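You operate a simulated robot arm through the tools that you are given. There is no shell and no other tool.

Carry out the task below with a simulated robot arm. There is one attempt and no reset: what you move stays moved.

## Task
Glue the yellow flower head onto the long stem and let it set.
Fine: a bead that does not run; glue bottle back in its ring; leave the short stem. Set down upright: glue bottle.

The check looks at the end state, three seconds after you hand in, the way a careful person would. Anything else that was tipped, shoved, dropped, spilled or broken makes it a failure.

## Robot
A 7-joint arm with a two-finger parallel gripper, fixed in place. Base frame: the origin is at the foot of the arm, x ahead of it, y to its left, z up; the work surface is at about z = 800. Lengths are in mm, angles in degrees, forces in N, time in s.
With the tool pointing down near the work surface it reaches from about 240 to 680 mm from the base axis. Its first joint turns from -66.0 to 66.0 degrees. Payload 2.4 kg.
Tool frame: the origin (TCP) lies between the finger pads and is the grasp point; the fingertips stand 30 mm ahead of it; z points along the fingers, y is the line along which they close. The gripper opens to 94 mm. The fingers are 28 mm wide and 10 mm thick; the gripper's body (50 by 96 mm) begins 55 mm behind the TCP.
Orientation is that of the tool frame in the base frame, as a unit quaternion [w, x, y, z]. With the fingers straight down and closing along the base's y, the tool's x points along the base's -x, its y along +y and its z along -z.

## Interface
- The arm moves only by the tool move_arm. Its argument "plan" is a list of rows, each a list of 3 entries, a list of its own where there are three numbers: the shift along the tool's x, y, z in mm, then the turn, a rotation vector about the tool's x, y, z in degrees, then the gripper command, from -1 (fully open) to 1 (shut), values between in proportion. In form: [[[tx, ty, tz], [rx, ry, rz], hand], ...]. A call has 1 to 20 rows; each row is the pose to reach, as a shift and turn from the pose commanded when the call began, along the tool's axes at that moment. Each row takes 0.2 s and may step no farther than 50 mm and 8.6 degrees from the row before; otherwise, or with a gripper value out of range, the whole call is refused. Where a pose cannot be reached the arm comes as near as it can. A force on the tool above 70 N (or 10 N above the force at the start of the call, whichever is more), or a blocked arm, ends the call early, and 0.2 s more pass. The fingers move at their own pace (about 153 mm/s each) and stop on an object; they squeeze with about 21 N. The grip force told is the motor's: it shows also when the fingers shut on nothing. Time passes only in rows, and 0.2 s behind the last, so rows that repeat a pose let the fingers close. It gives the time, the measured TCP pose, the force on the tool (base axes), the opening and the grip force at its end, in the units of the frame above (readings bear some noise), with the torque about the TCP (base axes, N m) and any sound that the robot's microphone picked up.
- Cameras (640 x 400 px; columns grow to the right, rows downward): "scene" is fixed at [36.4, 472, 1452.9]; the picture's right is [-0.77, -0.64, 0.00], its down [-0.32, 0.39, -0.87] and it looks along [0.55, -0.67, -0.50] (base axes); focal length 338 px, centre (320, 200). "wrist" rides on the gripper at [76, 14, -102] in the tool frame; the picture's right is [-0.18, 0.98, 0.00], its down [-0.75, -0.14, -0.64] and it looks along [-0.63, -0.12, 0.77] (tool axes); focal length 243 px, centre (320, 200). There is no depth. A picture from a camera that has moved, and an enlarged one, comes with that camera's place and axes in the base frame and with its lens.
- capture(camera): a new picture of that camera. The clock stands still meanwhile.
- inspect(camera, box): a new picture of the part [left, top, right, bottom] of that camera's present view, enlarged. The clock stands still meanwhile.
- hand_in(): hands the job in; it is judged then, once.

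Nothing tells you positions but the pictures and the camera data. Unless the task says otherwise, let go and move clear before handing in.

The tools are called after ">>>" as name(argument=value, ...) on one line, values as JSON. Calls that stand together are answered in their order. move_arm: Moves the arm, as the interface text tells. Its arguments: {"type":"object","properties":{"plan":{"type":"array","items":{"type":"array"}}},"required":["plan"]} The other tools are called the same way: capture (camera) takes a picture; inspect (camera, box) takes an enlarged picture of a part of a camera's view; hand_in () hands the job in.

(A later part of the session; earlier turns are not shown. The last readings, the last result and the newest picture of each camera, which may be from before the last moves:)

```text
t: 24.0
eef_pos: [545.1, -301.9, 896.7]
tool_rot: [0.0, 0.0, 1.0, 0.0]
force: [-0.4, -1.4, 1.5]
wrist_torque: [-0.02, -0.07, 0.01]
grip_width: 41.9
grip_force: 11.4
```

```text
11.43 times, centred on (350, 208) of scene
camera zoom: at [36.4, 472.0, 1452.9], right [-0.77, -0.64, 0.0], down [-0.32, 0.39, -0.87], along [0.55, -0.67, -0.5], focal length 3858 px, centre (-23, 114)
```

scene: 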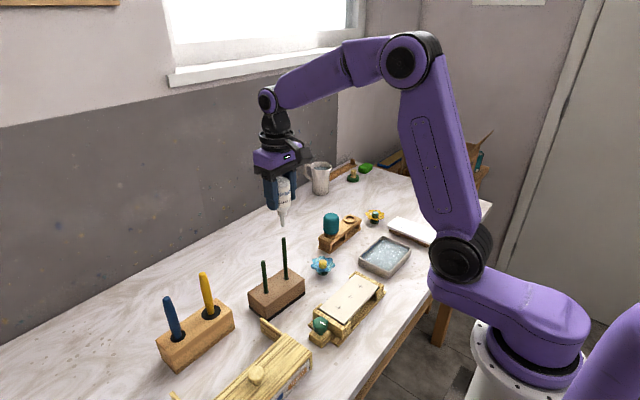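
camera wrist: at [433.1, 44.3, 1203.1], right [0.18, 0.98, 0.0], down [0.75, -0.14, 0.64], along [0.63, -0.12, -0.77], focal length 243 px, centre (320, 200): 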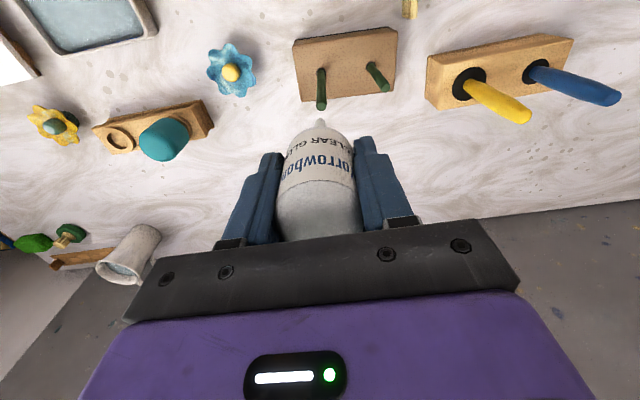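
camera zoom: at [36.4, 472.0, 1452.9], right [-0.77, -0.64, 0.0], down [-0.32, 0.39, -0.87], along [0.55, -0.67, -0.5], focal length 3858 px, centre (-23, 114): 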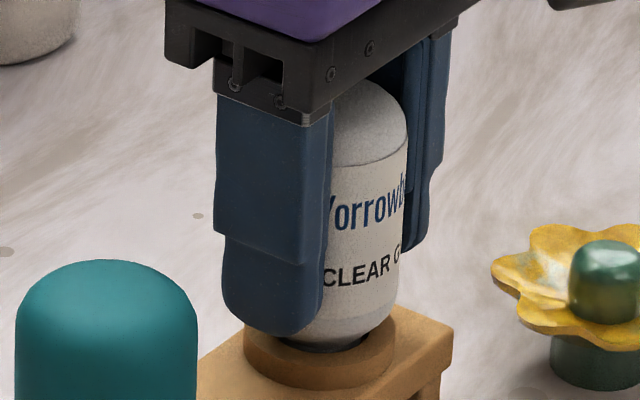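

The label and bottle outline match their original seated position, with light contact force. I'll open slowly.

>>> move_arm(plan=[[[0, 0, 0], [0, 0, 0], 0.1], [[0, 0, 0], [0, 0, 0], 0.05], [[0, 0, 0], [0, 0, 0], -0.1], [[0, 0, 0], [0, 0, 0], -0.4], [[0, 0, 0], [0, 0, 0], -0.5]])

>>> inspect(camera="scene", box=[335, 190, 365, 225])

>>> capture(camera="wrist")

```text
t: 25.2
eef_pos: [544.8, -300.9, 894.6]
tool_rot: [-0.001, 0.0, 1.0, 0.0]
force: [-0.5, 0.0, 0.3]
wrist_torque: [0.02, 0.0, 0.0]
grip_width: 70.4
grip_force: 0.0
```

```text
11.43 times, centred on (350, 208) of scene
camera zoom: at [36.4, 472.0, 1452.9], right [-0.77, -0.64, 0.0], down [-0.32, 0.39, -0.87], along [0.55, -0.67, -0.5], focal length 3858 px, centre (-23, 114)
```

zoom: 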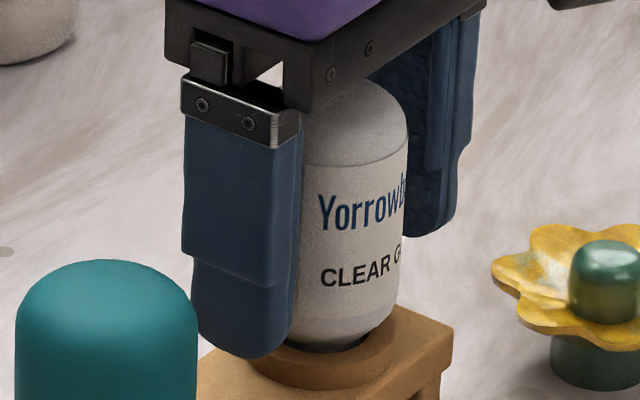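

```text
taken
camera wrist: at [469.2, -287.2, 997.2], right [0.18, 0.98, 0.0], down [0.75, -0.14, 0.64], along [0.63, -0.12, -0.77], focal length 243 px, centre (320, 200)
```

wrist: 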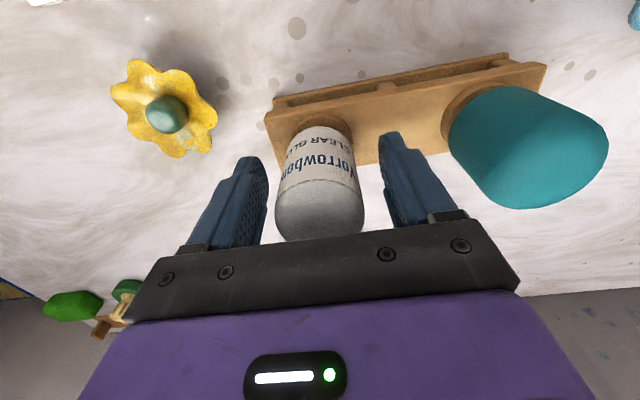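

The bottle stands upright in its ring exactly as before. I'll rise clear and move over the yellow flower head at about (508.5,-400) for a closer look.

>>> move_arm(plan=[[[0, 0, -20], [0, 0, 0], -0.5], [[0, 0, -50], [0, 0, 0], -0.5], [[0, 0, -85], [0, 0, 0], -0.5], [[0, 0, -110], [0, 0, 0], -0.3], [[10, -28, -112], [0, 0, 0], 0.0], [[22, -60, -108], [0, 0, 0], 0.1], [[32, -88, -95], [0, 0, 0], 0.1], [[36, -99, -75], [0, 0, 0], 0.1], [[36, -99, -55], [0, 0, 0], 0.1], [[36, -99, -50], [0, 0, 0], 0.1], [[36, -99, -50], [0, 0, 0], 0.1]])

>>> capture(camera="wrist")

>>> inspect(camera="wrist", box=[260, 70, 400, 190])

>>> inspect(camera="scene", box=[335, 175, 405, 235])

```text
t: 27.6
eef_pos: [508.3, -399.1, 945.7]
tool_rot: [0.0, 0.0, 1.0, 0.0]
force: [0.2, 0.1, -0.5]
wrist_torque: [0.02, 0.0, 0.02]
grip_width: 42.3
grip_force: 0.1
```

```text
taken
camera wrist: at [433.0, -386.1, 1047.3], right [0.18, 0.98, 0.0], down [0.75, -0.14, 0.64], along [0.63, -0.12, -0.77], focal length 243 px, centre (320, 200)
```

wrist: 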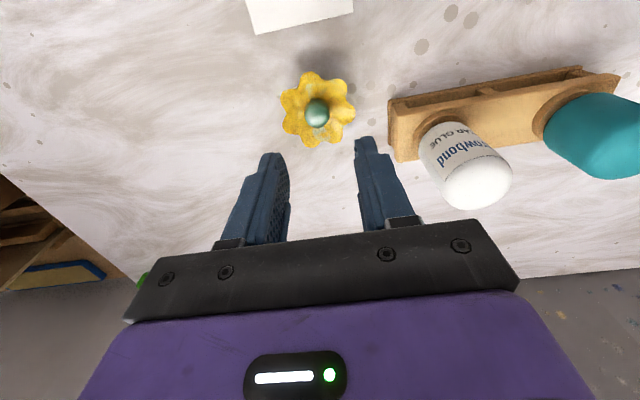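

```text
3.33 times, centred on (330, 130) of wrist
camera zoom: at [433.0, -386.1, 1047.3], right [0.18, 0.98, 0.0], down [0.75, -0.14, 0.64], along [0.63, -0.12, -0.77], focal length 809 px, centre (287, 433)
```

zoom: 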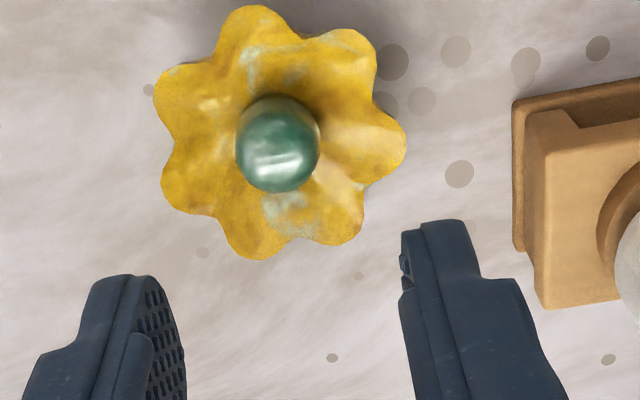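

```text
6.67 times, centred on (370, 205) of scene
camera zoom: at [36.4, 472.0, 1452.9], right [-0.77, -0.64, 0.0], down [-0.32, 0.39, -0.87], along [0.55, -0.67, -0.5], focal length 2251 px, centre (-13, 167)
```

zoom: 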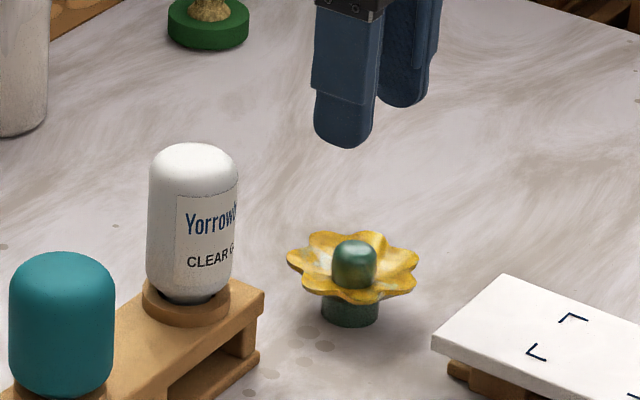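

The dome centre is about 2–3 mm to -y and 2 mm to +x of the hand's centre. I'll correct, narrow the opening to ~38 mm, and descend to z≈872 for a close check of the fingertips against the petals.

>>> move_arm(plan=[[[-1.7, -2.9, 10], [0, 0, 0], 0.19], [[-1.7, -2.9, 30], [0, 0, 0], 0.19], [[-1.7, -2.9, 52], [0, 0, 0], 0.19], [[-1.7, -2.9, 68], [0, 0, 0], 0.19], [[-1.7, -2.9, 73], [0, 0, 0], 0.19], [[-1.7, -2.9, 73], [0, 0, 0], 0.19]])

>>> inspect(camera="wrist", box=[240, 70, 400, 230])

>>> inspect(camera="scene", box=[355, 190, 400, 230])

```text
t: 29.0
eef_pos: [511.3, -403.0, 871.3]
tool_rot: [0.001, 0.0, 1.0, -0.001]
force: [0.3, -0.8, -0.2]
wrist_torque: [0.03, -0.01, 0.02]
grip_width: 38.1
grip_force: 0.1
```

```text
2.50 times, centred on (320, 150) of wrist
camera zoom: at [435.5, -389.4, 974.1], right [0.18, 0.98, 0.0], down [0.75, -0.14, 0.64], along [0.63, -0.12, -0.77], focal length 606 px, centre (320, 325)
```

zoom: 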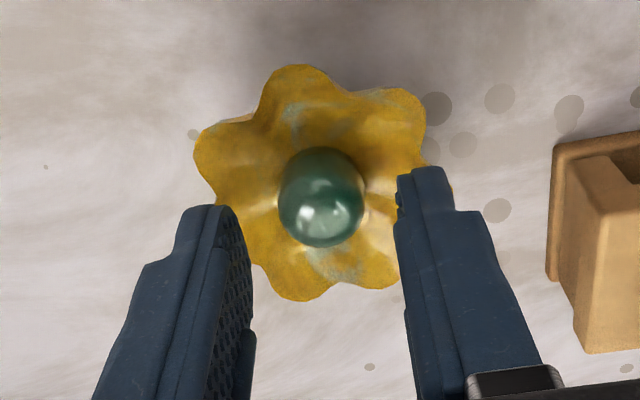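

```text
10.00 times, centred on (378, 210) of scene
camera zoom: at [36.4, 472.0, 1452.9], right [-0.77, -0.64, 0.0], down [-0.32, 0.39, -0.87], along [0.55, -0.67, -0.5], focal length 3376 px, centre (-255, 100)
```

zoom: 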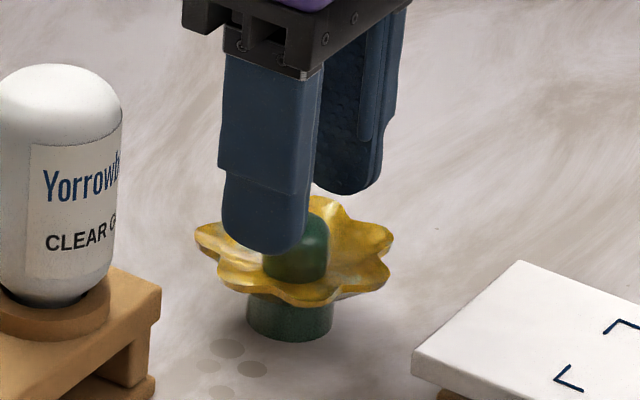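

The dome is centred between the fingers, with fingertips just at dome-top height. I'll lower about 8 mm more in small steps and check the force.

>>> move_arm(plan=[[[0, 0, 3], [0, 0, 0], 0.24], [[0, 0, 6], [0, 0, 0], 0.24], [[0, 0, 8], [0, 0, 0], 0.24], [[0, 0, 8], [0, 0, 0], 0.24]])

>>> inspect(camera="wrist", box=[260, 90, 380, 210])

>>> inspect(camera="scene", box=[360, 195, 395, 230])

```text
t: 30.0
eef_pos: [510.1, -402.4, 862.7]
tool_rot: [-0.001, 0.0, 1.0, 0.0]
force: [-0.9, -0.1, 0.4]
wrist_torque: [0.02, 0.0, -0.02]
grip_width: 35.6
grip_force: 0.0
```

```text
3.33 times, centred on (320, 150) of wrist
camera zoom: at [435.2, -389.1, 966.2], right [0.18, 0.98, 0.0], down [0.75, -0.14, 0.64], along [0.63, -0.12, -0.77], focal length 809 px, centre (320, 367)
```

zoom: 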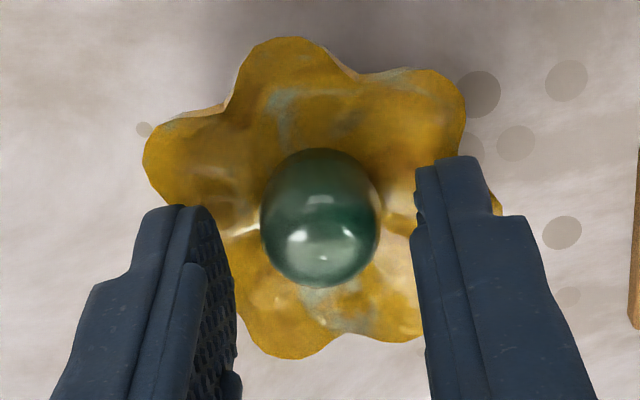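

```text
11.43 times, centred on (378, 212) of scene
camera zoom: at [36.4, 472.0, 1452.9], right [-0.77, -0.64, 0.0], down [-0.32, 0.39, -0.87], along [0.55, -0.67, -0.5], focal length 3858 px, centre (-337, 57)
```

zoom: 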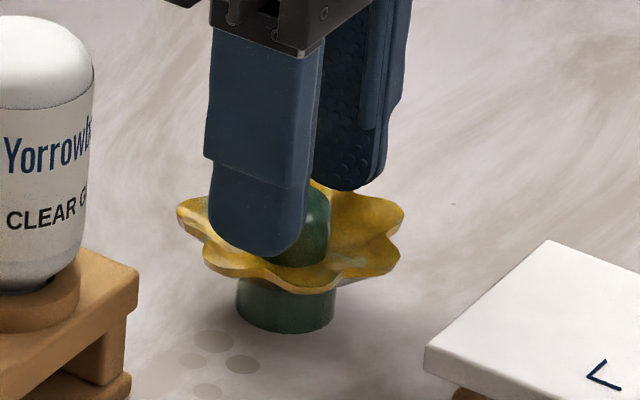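

The fingertips straddle the dome just above the petals with no contact. I'll close on it slowly.

>>> move_arm(plan=[[[0, 0, 0], [0, 0, 0], 0.36], [[0, 0, 0], [0, 0, 0], 0.43], [[0, 0, 0], [0, 0, 0], 0.47], [[0, 0, 0], [0, 0, 0], 0.5], [[0, 0, 0], [0, 0, 0], 0.53], [[0, 0, 0], [0, 0, 0], 0.56], [[0, 0, 0], [0, 0, 0], 0.58]])

>>> inspect(camera="wrist", box=[260, 90, 380, 210])

>>> inspect(camera="scene", box=[360, 195, 395, 230])

```text
t: 31.6
eef_pos: [510.5, -403.0, 863.9]
tool_rot: [0.0, 0.0, 1.0, 0.0]
force: [-0.5, 0.2, 1.4]
wrist_torque: [0.08, 0.01, 0.0]
grip_width: 21.7
grip_force: 21.0
```

```text
3.33 times, centred on (320, 150) of wrist
camera zoom: at [435.2, -389.1, 966.3], right [0.18, 0.98, 0.0], down [0.75, -0.14, 0.64], along [0.63, -0.12, -0.77], focal length 809 px, centre (320, 367)
```

zoom: 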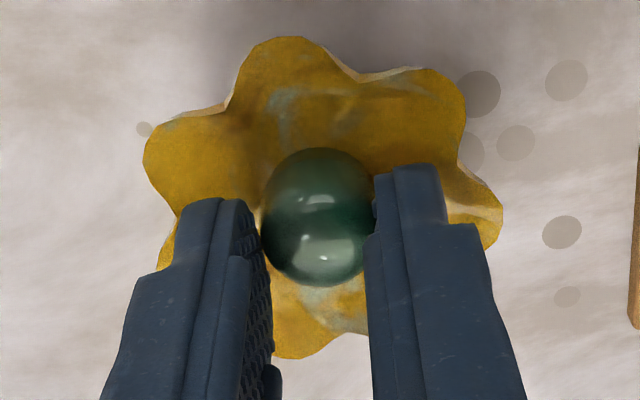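

```text
11.43 times, centred on (378, 212) of scene
camera zoom: at [36.4, 472.0, 1452.9], right [-0.77, -0.64, 0.0], down [-0.32, 0.39, -0.87], along [0.55, -0.67, -0.5], focal length 3858 px, centre (-337, 57)
```

zoom: 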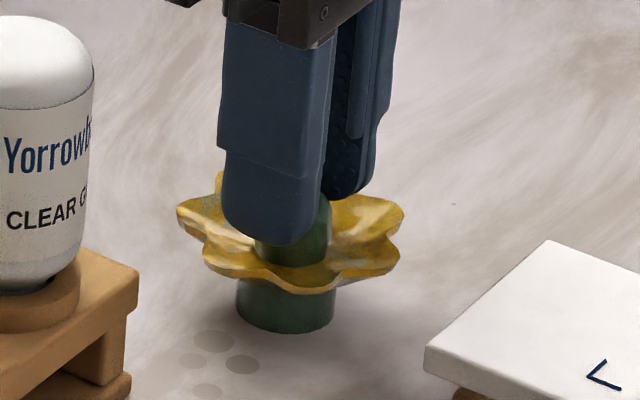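

The dome is held (21.7 mm, 21 N) and the head hasn't shifted. I'll lift slowly and check that it comes up level.

>>> move_arm(plan=[[[0, 0, -3], [0, 0, 0], 0.6], [[0, 0, -8], [0, 0, 0], 0.6], [[0, 0, -16], [0, 0, 0], 0.6], [[0, 0, -30], [0, 0, 0], 0.6], [[0, 0, -45], [0, 0, 0], 0.6], [[0, 0, -55], [0, 0, 0], 0.6]])

>>> inspect(camera="wrist", box=[240, 70, 400, 230])

>>> inspect(camera="scene", box=[350, 170, 400, 220])

```text
t: 33.0
eef_pos: [510.2, -401.6, 919.3]
tool_rot: [0.0, 0.0, 1.0, -0.001]
force: [1.0, -0.2, -0.3]
wrist_torque: [0.0, 0.03, 0.0]
grip_width: 21.7
grip_force: 21.1
```

```text
2.50 times, centred on (320, 150) of wrist
camera zoom: at [435.0, -388.9, 1021.3], right [0.18, 0.98, 0.0], down [0.75, -0.14, 0.64], along [0.63, -0.12, -0.77], focal length 606 px, centre (320, 325)
```

zoom: 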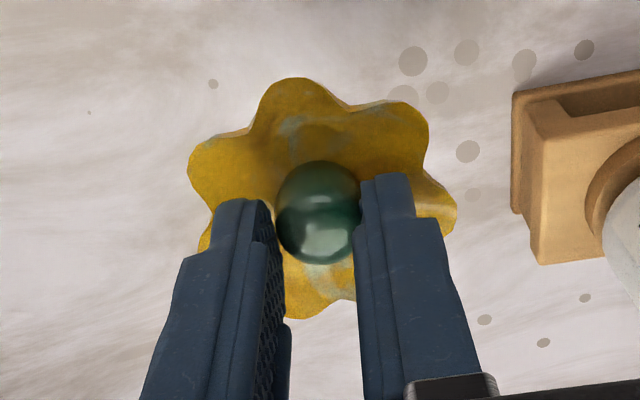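

```text
8.00 times, centred on (375, 195) of scene
camera zoom: at [36.4, 472.0, 1452.9], right [-0.77, -0.64, 0.0], down [-0.32, 0.39, -0.87], along [0.55, -0.67, -0.5], focal length 2701 px, centre (-120, 240)
```

zoom: 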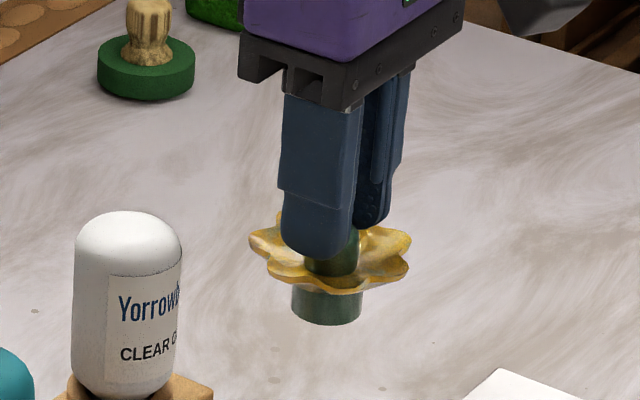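

The head is held level. I'll raise it and carry it level to above the long stem, with the calyx about 35 mm above the bead.

>>> move_arm(plan=[[[0, 0, -30], [0, 0, 0], 0.6], [[0, 0, -65], [0, 0, 0], 0.6], [[0, 0, -100], [0, 0, 0], 0.6], [[0, 0, -135], [0, 0, 0], 0.6], [[0, 6, -158], [0, 0, 0], 0.6], [[0.3, 32, -161], [0, 0, 0], 0.6], [[0.6, 68, -161], [0, 0, 0], 0.6], [[0.9, 104, -161], [0, 0, 0], 0.6], [[1.2, 140, -161], [0, 0, 0], 0.6], [[1.5, 176, -161], [0, 0, 0], 0.6], [[1.8, 212, -161], [0, 0, 0], 0.6], [[2.1, 248, -161], [0, 0, 0], 0.6], [[2.4, 284, -161], [0, 0, 0], 0.6], [[2.7, 320, -161], [0, 0, 0], 0.6], [[3.0, 356, -161], [0, 0, 0], 0.6], [[3.3, 390, -161], [0, 0, 0], 0.6], [[3.3, 416, -161], [0, 0, 0], 0.6], [[3.3, 430, -161], [0, 0, 0], 0.6], [[3.3, 434.1, -161], [0, 0, 0], 0.6], [[3.3, 434.1, -161], [0, 0, 0], 0.6]])

>>> capture(camera="wrist")

>>> inspect(camera="scene", box=[255, 190, 315, 255])

```text
t: 37.2
eef_pos: [506.6, 32.5, 1079.5]
tool_rot: [0.0, 0.0, 1.0, 0.0]
force: [-0.3, -1.3, -0.2]
wrist_torque: [0.03, 0.0, 0.02]
grip_width: 21.7
grip_force: 21.3
```

```text
taken
camera wrist: at [431.2, 45.4, 1182.4], right [0.18, 0.98, 0.0], down [0.75, -0.14, 0.64], along [0.63, -0.12, -0.77], focal length 243 px, centre (320, 200)
```

wrist: 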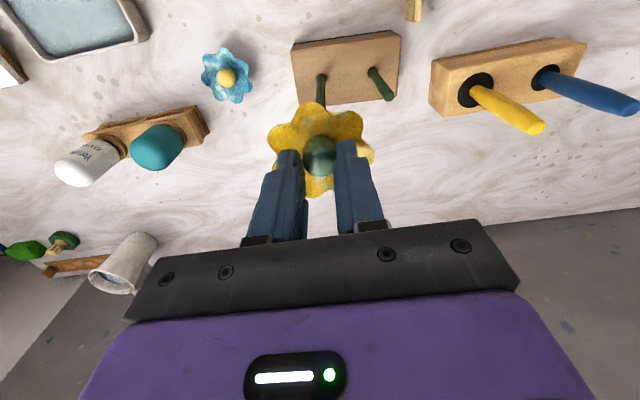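

```text
6.15 times, centred on (285, 222) of scene
camera zoom: at [36.4, 472.0, 1452.9], right [-0.77, -0.64, 0.0], down [-0.32, 0.39, -0.87], along [0.55, -0.67, -0.5], focal length 2077 px, centre (535, 62)
```

zoom: 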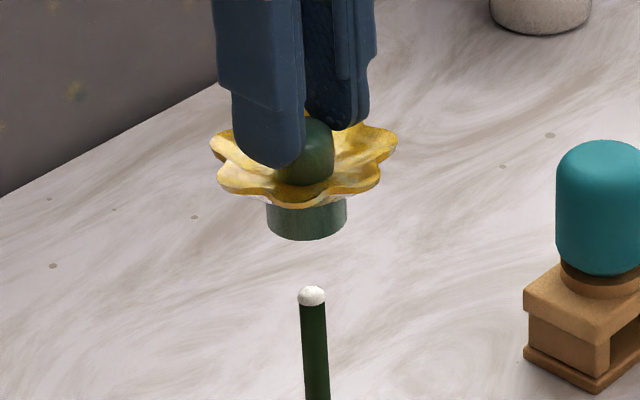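

The calyx hangs over the bead, aligned within about half a millimetre in the scene view. I'll check the other axis with the wrist camera.

>>> inspect(camera="wrist", box=[260, 50, 380, 200])

>>> inspect(camera="scene", box=[270, 205, 300, 245])

```text
2.67 times, centred on (320, 125) of wrist
camera zoom: at [431.2, 45.4, 1182.4], right [0.18, 0.98, 0.0], down [0.75, -0.14, 0.64], along [0.63, -0.12, -0.77], focal length 647 px, centre (320, 400)
```

zoom: 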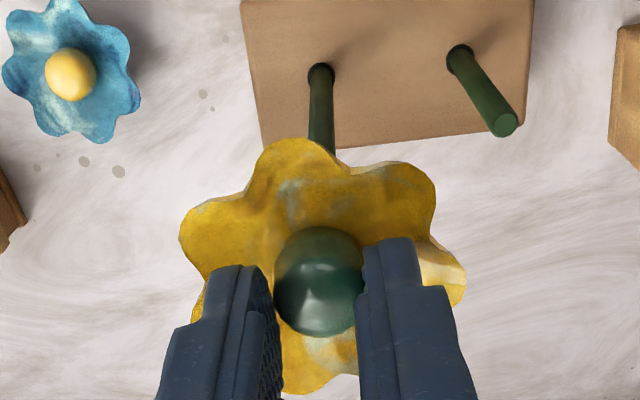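

```text
10.00 times, centred on (285, 225) of scene
camera zoom: at [36.4, 472.0, 1452.9], right [-0.77, -0.64, 0.0], down [-0.32, 0.39, -0.87], along [0.55, -0.67, -0.5], focal length 3376 px, centre (670, -50)
```

zoom: 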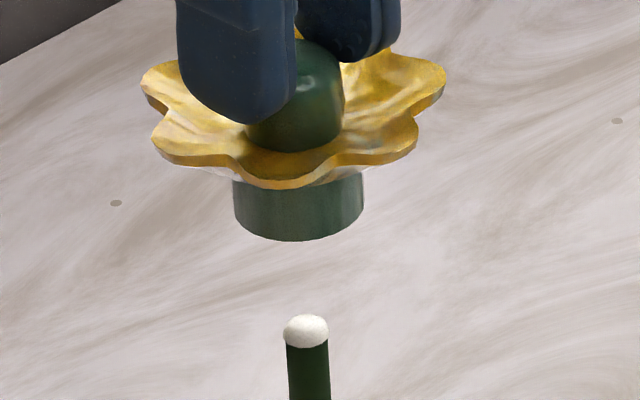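

The head is about +1 mm in x and -0.9 mm in y off the stem axis. I'll correct and lower 28 mm, leaving a few millimetres above the bead, then re-check.

>>> move_arm(plan=[[[1.1, 0.9, 6], [0, 0, 0], 0.6], [[1.1, 0.9, 14], [0, 0, 0], 0.6], [[1.1, 0.9, 22], [0, 0, 0], 0.6], [[1.1, 0.9, 27], [0, 0, 0], 0.6], [[1.1, 0.9, 27], [0, 0, 0], 0.6]])

>>> inspect(camera="wrist", box=[260, 50, 380, 200])

>>> inspect(camera="scene", box=[270, 215, 300, 255])

```text
t: 38.4
eef_pos: [506.3, 32.0, 1052.0]
tool_rot: [0.0, 0.001, 1.0, 0.0]
force: [0.1, 0.9, -0.7]
wrist_torque: [0.0, -0.02, -0.05]
grip_width: 21.7
grip_force: 21.0
```

```text
2.67 times, centred on (320, 125) of wrist
camera zoom: at [430.5, 46.0, 1155.1], right [0.18, 0.98, 0.0], down [0.75, -0.14, 0.64], along [0.63, -0.12, -0.77], focal length 647 px, centre (320, 400)
```

zoom: 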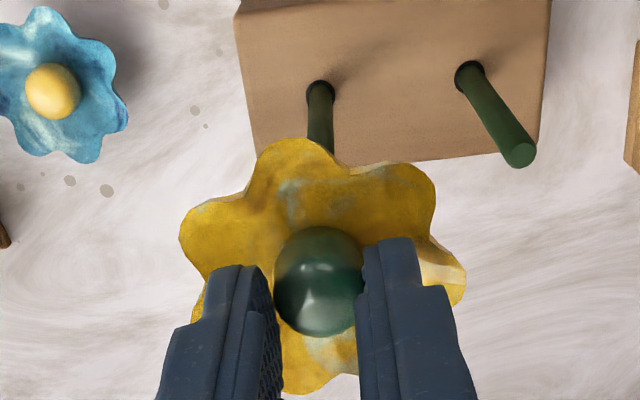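

```text
10.00 times, centred on (285, 235) of scene
camera zoom: at [36.4, 472.0, 1452.9], right [-0.77, -0.64, 0.0], down [-0.32, 0.39, -0.87], along [0.55, -0.67, -0.5], focal length 3376 px, centre (670, -150)
```

zoom: 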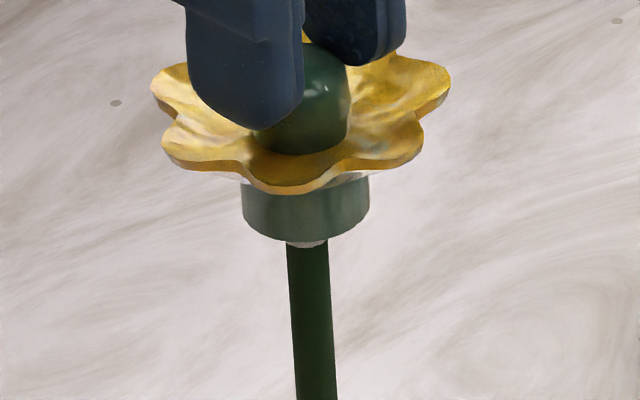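

The head is centred over the stem with the calyx about 10 mm above the stem end, nearly touching the bead. I'll lower 7 mm and read the force.

>>> move_arm(plan=[[[0, 0, 3], [0, 0, 0], 0.6], [[0, 0, 6], [0, 0, 0], 0.6], [[0, 0, 7], [0, 0, 0], 0.6]])

>>> inspect(camera="scene", box=[270, 215, 300, 255])

```text
t: 39.2
eef_pos: [506.1, 33.0, 1045.6]
tool_rot: [0.0, -0.001, 1.0, 0.0]
force: [0.0, 0.7, -0.3]
wrist_torque: [0.02, 0.0, 0.02]
grip_width: 21.7
grip_force: 21.2
```

```text
10.00 times, centred on (285, 235) of scene
camera zoom: at [36.4, 472.0, 1452.9], right [-0.77, -0.64, 0.0], down [-0.32, 0.39, -0.87], along [0.55, -0.67, -0.5], focal length 3376 px, centre (670, -150)
```

zoom: 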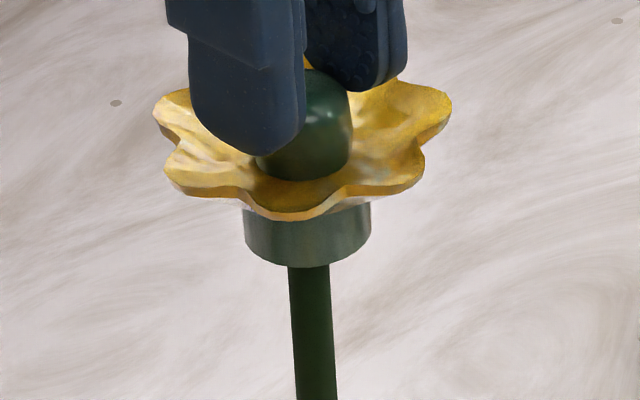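

No contact yet, about 3 mm left by estimate. I'll continue in 1 mm steps.

>>> move_arm(plan=[[[0, 0, 1], [0, 0, 0], 0.6], [[0, 0, 2], [0, 0, 0], 0.6]])

>>> move_arm(plan=[[[0, 0, 1], [0, 0, 0], 0.6], [[0, 0, 1], [0, 0, 0], 0.6]])

>>> inspect(camera="scene", box=[270, 215, 300, 255])

```text
t: 39.8
eef_pos: [505.9, 32.3, 1043.7]
tool_rot: [0.001, 0.0, 1.0, 0.0]
force: [0.2, 0.3, -0.6]
wrist_torque: [-0.01, 0.0, 0.01]
grip_width: 21.6
grip_force: 21.6
```

```text
t: 40.4
eef_pos: [506.3, 32.0, 1042.8]
tool_rot: [-0.001, -0.001, 1.0, 0.0]
force: [0.1, 0.2, -0.2]
wrist_torque: [-0.05, 0.0, -0.03]
grip_width: 21.5
grip_force: 21.2
```

```text
10.00 times, centred on (285, 235) of scene
camera zoom: at [36.4, 472.0, 1452.9], right [-0.77, -0.64, 0.0], down [-0.32, 0.39, -0.87], along [0.55, -0.67, -0.5], focal length 3376 px, centre (670, -150)
```

zoom: 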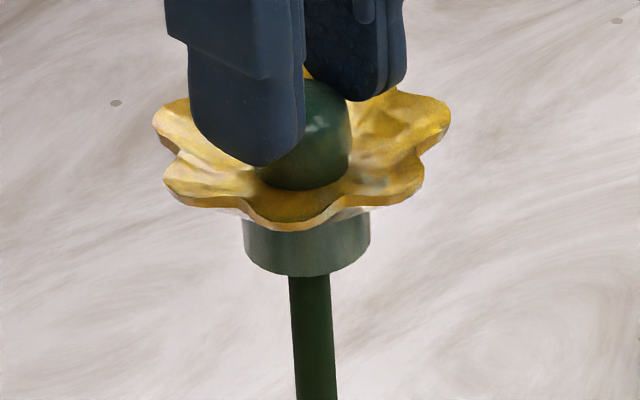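

Still no contact force; within about 1 mm by estimate. I'll go on in single-millimetre steps.

>>> move_arm(plan=[[[0, 0, 1], [0, 0, 0], 0.6], [[0, 0, 1], [0, 0, 0], 0.6]])

>>> move_arm(plan=[[[0, 0, 1], [0, 0, 0], 0.6], [[0, 0, 1], [0, 0, 0], 0.6]])

```text
t: 41.0
eef_pos: [505.7, 32.5, 1041.3]
tool_rot: [-0.001, 0.0, 1.0, 0.0]
force: [0.3, -0.1, -1.1]
wrist_torque: [0.01, 0.02, 0.0]
grip_width: 21.5
grip_force: 20.9
```

```text
t: 41.6
eef_pos: [506.4, 31.8, 1040.5]
tool_rot: [0.0, 0.0, 1.0, 0.001]
force: [-0.2, -1.0, 0.5]
wrist_torque: [-0.01, -0.04, 0.01]
grip_width: 21.6
grip_force: 20.8
```

>>> inspect(camera="scene", box=[270, 215, 300, 255])

>>> inspect(camera="wrist", box=[260, 50, 380, 200])

>>> move_arm(plan=[[[0, 0, 1], [0, 0, 0], 0.6], [[0, 0, 1], [0, 0, 0], 0.6]])

```text
10.00 times, centred on (285, 235) of scene
camera zoom: at [36.4, 472.0, 1452.9], right [-0.77, -0.64, 0.0], down [-0.32, 0.39, -0.87], along [0.55, -0.67, -0.5], focal length 3376 px, centre (670, -150)
```

zoom: 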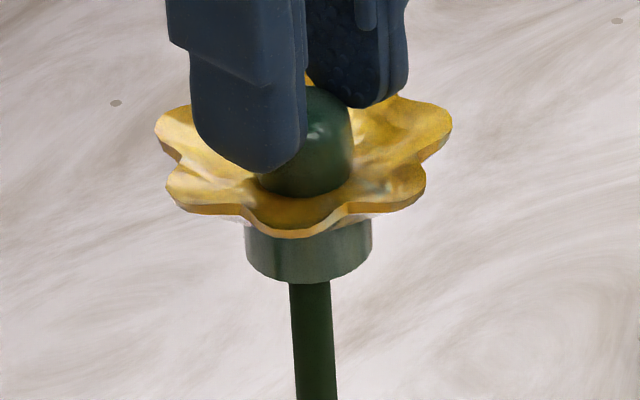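

```text
2.67 times, centred on (320, 125) of wrist
camera zoom: at [430.6, 45.9, 1143.4], right [0.18, 0.98, 0.0], down [0.75, -0.14, 0.64], along [0.63, -0.12, -0.77], focal length 647 px, centre (320, 400)
```

zoom: 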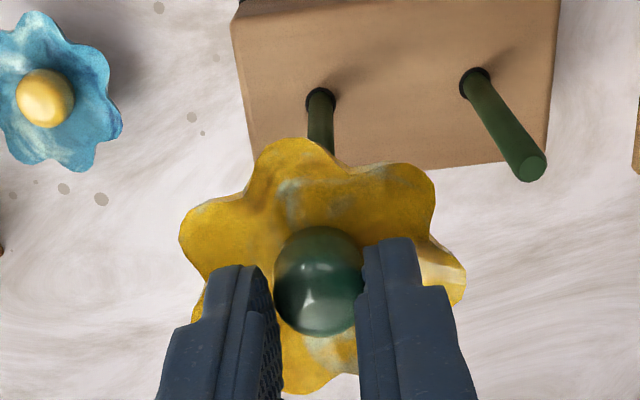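

```text
t: 42.2
eef_pos: [506.2, 32.9, 1039.8]
tool_rot: [0.0, 0.0, 1.0, 0.0]
force: [-0.1, 0.1, 0.3]
wrist_torque: [-0.02, 0.0, -0.04]
grip_width: 21.6
grip_force: 20.6
```

Still no clear contact: the calyx may have a socket over the stem or my stem-top estimate is a few mm high. I'll keep stepping down 1 mm at a time.

>>> move_arm(plan=[[[0, 0, 1], [0, 0, 0], 0.6], [[0, 0, 1], [0, 0, 0], 0.6]])

>>> move_arm(plan=[[[0, 0, 1], [0, 0, 0], 0.6], [[0, 0, 1], [0, 0, 0], 0.6]])

>>> inspect(camera="scene", box=[260, 215, 310, 305])

```text
t: 42.8
eef_pos: [506.1, 33.2, 1039.2]
tool_rot: [0.0, 0.001, 1.0, 0.0]
force: [0.3, -0.3, -0.6]
wrist_torque: [0.0, 0.02, 0.02]
grip_width: 21.8
grip_force: 20.9
```

```text
t: 43.4
eef_pos: [506.0, 32.3, 1038.7]
tool_rot: [0.0, 0.0, 1.0, 0.001]
force: [-1.1, 0.9, -1.2]
wrist_torque: [0.0, 0.01, -0.04]
grip_width: 21.6
grip_force: 21.3
```

```text
4.44 times, centred on (285, 260) of scene
camera zoom: at [36.4, 472.0, 1452.9], right [-0.77, -0.64, 0.0], down [-0.32, 0.39, -0.87], along [0.55, -0.67, -0.5], focal length 1500 px, centre (476, -67)
```

zoom: 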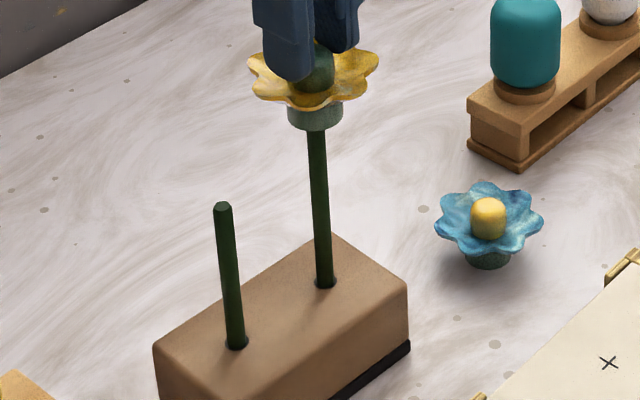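

The calyx has slid ~6 mm over the stem end without force, so it has a socket. I'll continue gently until it seats.

>>> move_arm(plan=[[[0, 0, 1], [0, 0, 0], 0.6], [[0, 0, 1], [0, 0, 0], 0.6]])

>>> move_arm(plan=[[[0, 0, 1], [0, 0, 0], 0.6], [[0, 0, 1], [0, 0, 0], 0.6]])

>>> move_arm(plan=[[[0, 0, 1], [0, 0, 0], 0.6], [[0, 0, 1], [0, 0, 0], 0.6]])

>>> inspect(camera="scene", box=[270, 215, 300, 255])

```text
t: 44.0
eef_pos: [505.9, 32.9, 1036.3]
tool_rot: [0.0, 0.0, 1.0, 0.0]
force: [0.1, -0.5, -0.6]
wrist_torque: [0.01, -0.02, -0.01]
grip_width: 21.8
grip_force: 20.8
```

```text
t: 44.6
eef_pos: [506.0, 32.9, 1035.3]
tool_rot: [0.0, 0.0, 1.0, 0.0]
force: [-0.2, -0.1, -0.5]
wrist_torque: [0.03, -0.03, -0.01]
grip_width: 21.7
grip_force: 20.9
```

```text
t: 45.2
eef_pos: [507.2, 31.8, 1034.1]
tool_rot: [-0.001, 0.0, 1.0, 0.0]
force: [-0.8, 0.5, -1.1]
wrist_torque: [0.0, -0.01, -0.01]
grip_width: 21.7
grip_force: 21.1
```

```text
10.00 times, centred on (285, 235) of scene
camera zoom: at [36.4, 472.0, 1452.9], right [-0.77, -0.64, 0.0], down [-0.32, 0.39, -0.87], along [0.55, -0.67, -0.5], focal length 3376 px, centre (670, -150)
```

zoom: 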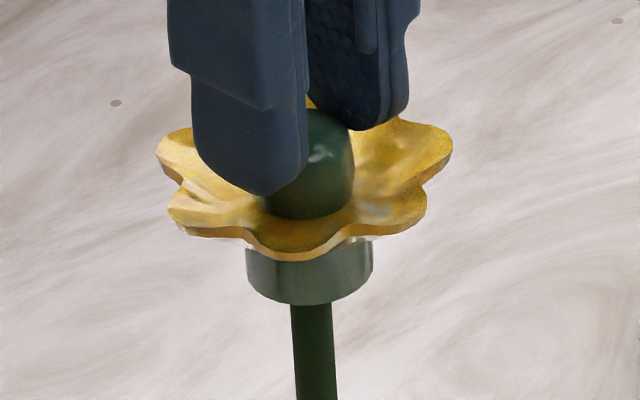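

Still free; roughly 9 mm over the stem. Continuing in 1 mm steps.

>>> move_arm(plan=[[[0, 0, 1], [0, 0, 0], 0.6], [[0, 0, 1], [0, 0, 0], 0.6]])

>>> move_arm(plan=[[[0, 0, 1], [0, 0, 0], 0.6], [[0, 0, 1], [0, 0, 0], 0.6]])

>>> inspect(camera="scene", box=[270, 215, 300, 255])

```text
t: 45.8
eef_pos: [505.8, 32.5, 1033.5]
tool_rot: [0.0, -0.001, 1.0, 0.0]
force: [0.0, -0.5, -0.4]
wrist_torque: [-0.01, 0.06, 0.0]
grip_width: 21.8
grip_force: 21.5
```

```text
t: 46.4
eef_pos: [506.5, 31.1, 1032.3]
tool_rot: [0.0, 0.0, 1.0, 0.0]
force: [-0.3, 0.2, -0.6]
wrist_torque: [0.01, 0.0, -0.02]
grip_width: 21.7
grip_force: 21.0
```

```text
10.00 times, centred on (285, 235) of scene
camera zoom: at [36.4, 472.0, 1452.9], right [-0.77, -0.64, 0.0], down [-0.32, 0.39, -0.87], along [0.55, -0.67, -0.5], focal length 3376 px, centre (670, -150)
```

zoom: 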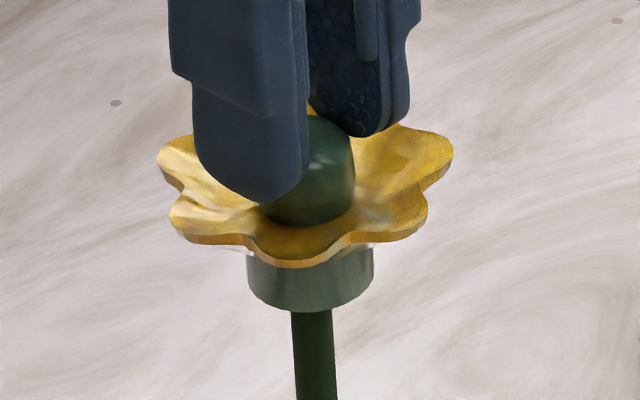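

Still no resistance, about 9–11 mm deep. Continuing carefully.

>>> move_arm(plan=[[[0, 0, 1], [0, 0, 0], 0.6], [[0, 0, 1], [0, 0, 0], 0.6]])

>>> move_arm(plan=[[[0, 0, 1], [0, 0, 0], 0.6], [[0, 0, 1], [0, 0, 0], 0.6]])

>>> inspect(camera="scene", box=[270, 215, 300, 255])

```text
t: 47.0
eef_pos: [505.9, 32.9, 1031.2]
tool_rot: [0.0, 0.001, 1.0, 0.001]
force: [0.5, 0.3, -0.8]
wrist_torque: [0.02, 0.02, 0.0]
grip_width: 21.6
grip_force: 20.8
```

```text
t: 47.6
eef_pos: [506.8, 32.6, 1031.0]
tool_rot: [0.0, 0.0, 1.0, 0.001]
force: [-0.2, -0.3, -0.7]
wrist_torque: [-0.02, 0.04, 0.0]
grip_width: 21.5
grip_force: 20.4
```

```text
10.00 times, centred on (285, 235) of scene
camera zoom: at [36.4, 472.0, 1452.9], right [-0.77, -0.64, 0.0], down [-0.32, 0.39, -0.87], along [0.55, -0.67, -0.5], focal length 3376 px, centre (670, -150)
```

zoom: 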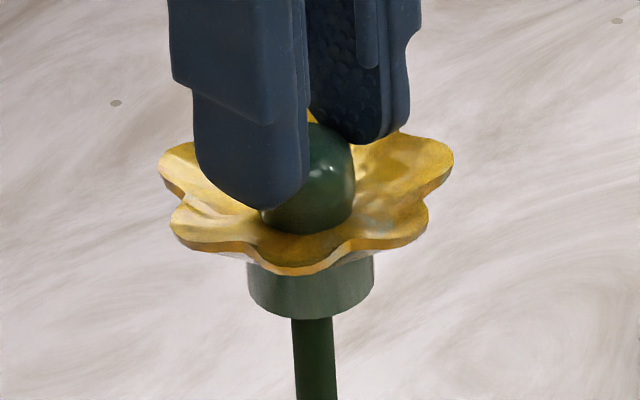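

About 10 mm into the socket and still free. Two more 1 mm steps.

>>> move_arm(plan=[[[0, 0, 1], [0, 0, 0], 0.6], [[0, 0, 1], [0, 0, 0], 0.6]])

>>> move_arm(plan=[[[0, 0, 1], [0, 0, 0], 0.6], [[0, 0, 1], [0, 0, 0], 0.6]])

>>> inspect(camera="scene", box=[270, 215, 300, 255])

```text
t: 48.2
eef_pos: [505.4, 32.1, 1029.1]
tool_rot: [-0.001, 0.001, 1.0, 0.0]
force: [-0.4, 0.7, -1.4]
wrist_torque: [0.0, 0.01, 0.0]
grip_width: 21.4
grip_force: 21.3
```

```text
t: 48.8
eef_pos: [506.5, 31.0, 1028.4]
tool_rot: [0.0, 0.0, 1.0, 0.001]
force: [-0.4, 0.3, -0.8]
wrist_torque: [0.02, -0.02, 0.02]
grip_width: 21.8
grip_force: 20.7
```

```text
10.00 times, centred on (285, 235) of scene
camera zoom: at [36.4, 472.0, 1452.9], right [-0.77, -0.64, 0.0], down [-0.32, 0.39, -0.87], along [0.55, -0.67, -0.5], focal length 3376 px, centre (670, -150)
```

zoom: 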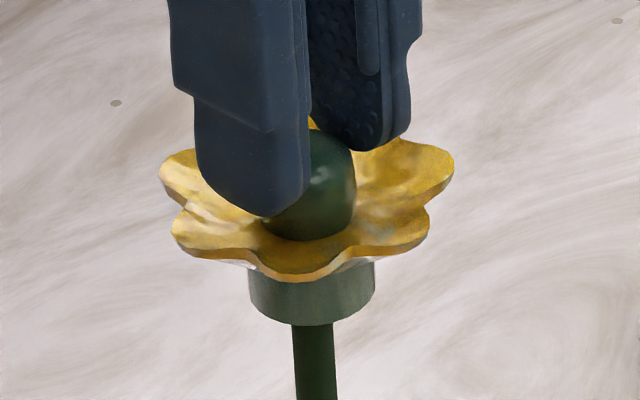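

Roughly 12–14 mm deep now; the calyx is about 18–20 mm tall. I'll continue stepping and watch the force.

>>> move_arm(plan=[[[0, 0, 1], [0, 0, 0], 0.6], [[0, 0, 1], [0, 0, 0], 0.6]])

>>> move_arm(plan=[[[0, 0, 1], [0, 0, 0], 0.6], [[0, 0, 1], [0, 0, 0], 0.6]])

>>> inspect(camera="scene", box=[260, 215, 310, 305])

```text
t: 49.4
eef_pos: [505.7, 31.8, 1026.9]
tool_rot: [0.001, 0.0, 1.0, 0.0]
force: [0.0, -0.3, 3.9]
wrist_torque: [0.0, 0.0, -0.01]
grip_width: 21.9
grip_force: 21.6
```

```text
t: 50.0
eef_pos: [505.8, 32.1, 1026.8]
tool_rot: [0.001, 0.0, 1.0, 0.0]
force: [0.5, 0.7, 10.6]
wrist_torque: [-0.01, -0.03, 0.0]
grip_width: 21.4
grip_force: 21.2
```

```text
4.44 times, centred on (285, 260) of scene
camera zoom: at [36.2, 471.9, 1452.9], right [-0.77, -0.64, 0.0], down [-0.32, 0.39, -0.87], along [0.55, -0.67, -0.5], focal length 1500 px, centre (476, -67)
```

zoom: 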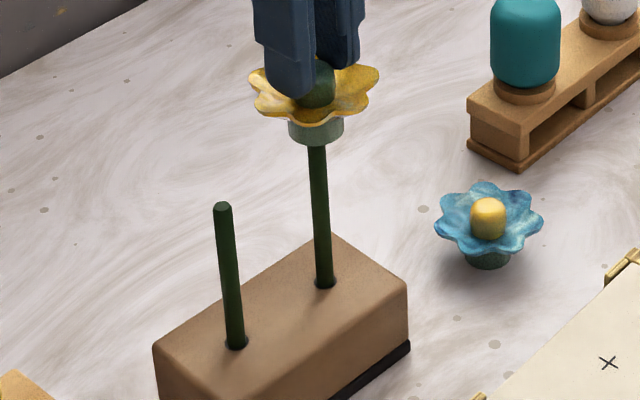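

It has seated: the force rose to about 10 N upward. I'll ease the press to a few newtons and hold still while the glue sets.

>>> move_arm(plan=[[[0, 0, -0.8], [0, 0, 0], 0.6], [[0, 0, -0.8], [0, 0, 0], 0.6], [[0, 0, -0.8], [0, 0, 0], 0.6], [[0, 0, -0.8], [0, 0, 0], 0.6], [[0, 0, -0.8], [0, 0, 0], 0.6], [[0, 0, -0.8], [0, 0, 0], 0.6], [[0, 0, -0.8], [0, 0, 0], 0.6], [[0, 0, -0.8], [0, 0, 0], 0.6], [[0, 0, -0.8], [0, 0, 0], 0.6], [[0, 0, -0.8], [0, 0, 0], 0.6], [[0, 0, -0.8], [0, 0, 0], 0.6], [[0, 0, -0.8], [0, 0, 0], 0.6], [[0, 0, -0.8], [0, 0, 0], 0.6], [[0, 0, -0.8], [0, 0, 0], 0.6], [[0, 0, -0.8], [0, 0, 0], 0.6], [[0, 0, -0.8], [0, 0, 0], 0.6], [[0, 0, -0.8], [0, 0, 0], 0.6], [[0, 0, -0.8], [0, 0, 0], 0.6], [[0, 0, -0.8], [0, 0, 0], 0.6], [[0, 0, -0.8], [0, 0, 0], 0.6]])

>>> inspect(camera="scene", box=[270, 215, 300, 255])

>>> capture(camera="scene")

```text
t: 54.2
eef_pos: [506.1, 31.8, 1028.0]
tool_rot: [0.0, 0.0, 1.0, 0.0]
force: [-0.4, 0.0, -0.8]
wrist_torque: [0.03, -0.05, 0.03]
grip_width: 21.7
grip_force: 20.8
```

```text
10.00 times, centred on (285, 235) of scene
camera zoom: at [36.4, 472.0, 1452.9], right [-0.77, -0.64, 0.0], down [-0.32, 0.39, -0.87], along [0.55, -0.67, -0.5], focal length 3376 px, centre (670, -150)
```

zoom: 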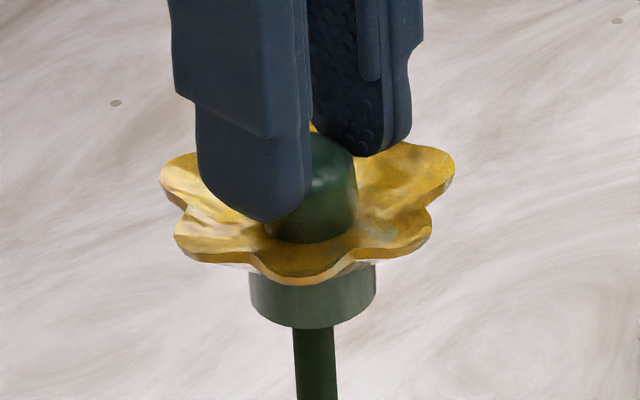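

```text
taken
```

scene: 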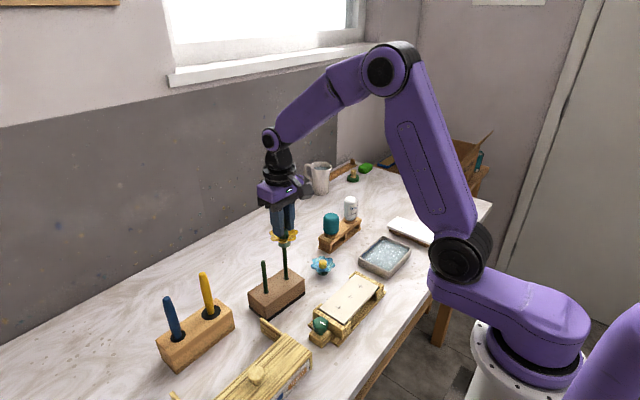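

Easing took the press off entirely, so I'll press down lightly again by 0.5 mm and keep holding.

>>> move_arm(plan=[[[0, 0, 0.5], [0, 0, 0], 0.6], [[0, 0, 0.5], [0, 0, 0], 0.6], [[0, 0, 0.5], [0, 0, 0], 0.6]])

```text
t: 55.0
eef_pos: [506.2, 32.6, 1027.0]
tool_rot: [0.001, -0.001, 1.0, 0.0]
force: [-0.1, 0.5, 4.9]
wrist_torque: [-0.03, -0.01, 0.0]
grip_width: 21.7
grip_force: 21.0
```

The head presses on the stem with about 5 N. I'll hold this pose while the glue sets.

>>> move_arm(plan=[[[0, 0, 0], [0, 0, 0], 0.6], [[0, 0, 0], [0, 0, 0], 0.6], [[0, 0, 0], [0, 0, 0], 0.6], [[0, 0, 0], [0, 0, 0], 0.6], [[0, 0, 0], [0, 0, 0], 0.6], [[0, 0, 0], [0, 0, 0], 0.6], [[0, 0, 0], [0, 0, 0], 0.6], [[0, 0, 0], [0, 0, 0], 0.6], [[0, 0, 0], [0, 0, 0], 0.6], [[0, 0, 0], [0, 0, 0], 0.6], [[0, 0, 0], [0, 0, 0], 0.6], [[0, 0, 0], [0, 0, 0], 0.6], [[0, 0, 0], [0, 0, 0], 0.6], [[0, 0, 0], [0, 0, 0], 0.6], [[0, 0, 0], [0, 0, 0], 0.6], [[0, 0, 0], [0, 0, 0], 0.6], [[0, 0, 0], [0, 0, 0], 0.6], [[0, 0, 0], [0, 0, 0], 0.6], [[0, 0, 0], [0, 0, 0], 0.6], [[0, 0, 0], [0, 0, 0], 0.6]])

>>> move_arm(plan=[[[0, 0, 0], [0, 0, 0], 0.6], [[0, 0, 0], [0, 0, 0], 0.6], [[0, 0, 0], [0, 0, 0], 0.6], [[0, 0, 0], [0, 0, 0], 0.6], [[0, 0, 0], [0, 0, 0], 0.6], [[0, 0, 0], [0, 0, 0], 0.6], [[0, 0, 0], [0, 0, 0], 0.6], [[0, 0, 0], [0, 0, 0], 0.6], [[0, 0, 0], [0, 0, 0], 0.6], [[0, 0, 0], [0, 0, 0], 0.6], [[0, 0, 0], [0, 0, 0], 0.6], [[0, 0, 0], [0, 0, 0], 0.6], [[0, 0, 0], [0, 0, 0], 0.6], [[0, 0, 0], [0, 0, 0], 0.6], [[0, 0, 0], [0, 0, 0], 0.6], [[0, 0, 0], [0, 0, 0], 0.6], [[0, 0, 0], [0, 0, 0], 0.6], [[0, 0, 0], [0, 0, 0], 0.6], [[0, 0, 0], [0, 0, 0], 0.6], [[0, 0, 0], [0, 0, 0], 0.6]])

>>> move_arm(plan=[[[0, 0, 0], [0, 0, 0], 0.6], [[0, 0, 0], [0, 0, 0], 0.6], [[0, 0, 0], [0, 0, 0], 0.6], [[0, 0, 0], [0, 0, 0], 0.6], [[0, 0, 0], [0, 0, 0], 0.6], [[0, 0, 0], [0, 0, 0], 0.6], [[0, 0, 0], [0, 0, 0], 0.6], [[0, 0, 0], [0, 0, 0], 0.6], [[0, 0, 0], [0, 0, 0], 0.6], [[0, 0, 0], [0, 0, 0], 0.6], [[0, 0, 0], [0, 0, 0], 0.6], [[0, 0, 0], [0, 0, 0], 0.6], [[0, 0, 0], [0, 0, 0], 0.6], [[0, 0, 0], [0, 0, 0], 0.6], [[0, 0, 0], [0, 0, 0], 0.6], [[0, 0, 0], [0, 0, 0], 0.6], [[0, 0, 0], [0, 0, 0], 0.6], [[0, 0, 0], [0, 0, 0], 0.6], [[0, 0, 0], [0, 0, 0], 0.6], [[0, 0, 0], [0, 0, 0], 0.6]])

>>> inspect(camera="scene", box=[270, 215, 300, 255])

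```text
t: 59.2
eef_pos: [505.5, 32.7, 1026.7]
tool_rot: [0.0, 0.0, 1.0, 0.0]
force: [1.0, 0.1, 5.5]
wrist_torque: [-0.01, -0.05, 0.02]
grip_width: 21.7
grip_force: 20.8
```

```text
t: 63.4
eef_pos: [505.7, 31.6, 1026.5]
tool_rot: [0.0, -0.001, 1.0, 0.0]
force: [-0.1, -0.1, 3.2]
wrist_torque: [-0.01, -0.02, 0.0]
grip_width: 21.4
grip_force: 20.4
```

```text
t: 67.6
eef_pos: [506.0, 32.4, 1027.5]
tool_rot: [0.0, 0.0, 1.0, 0.001]
force: [-0.3, 0.2, 2.1]
wrist_torque: [-0.02, -0.04, 0.03]
grip_width: 21.2
grip_force: 21.3
```

```text
10.00 times, centred on (285, 235) of scene
camera zoom: at [36.4, 472.0, 1452.9], right [-0.77, -0.64, 0.0], down [-0.32, 0.39, -0.87], along [0.55, -0.67, -0.5], focal length 3376 px, centre (670, -150)
```

zoom: 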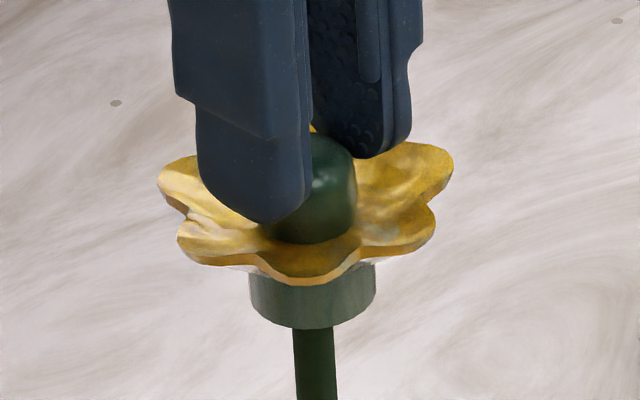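

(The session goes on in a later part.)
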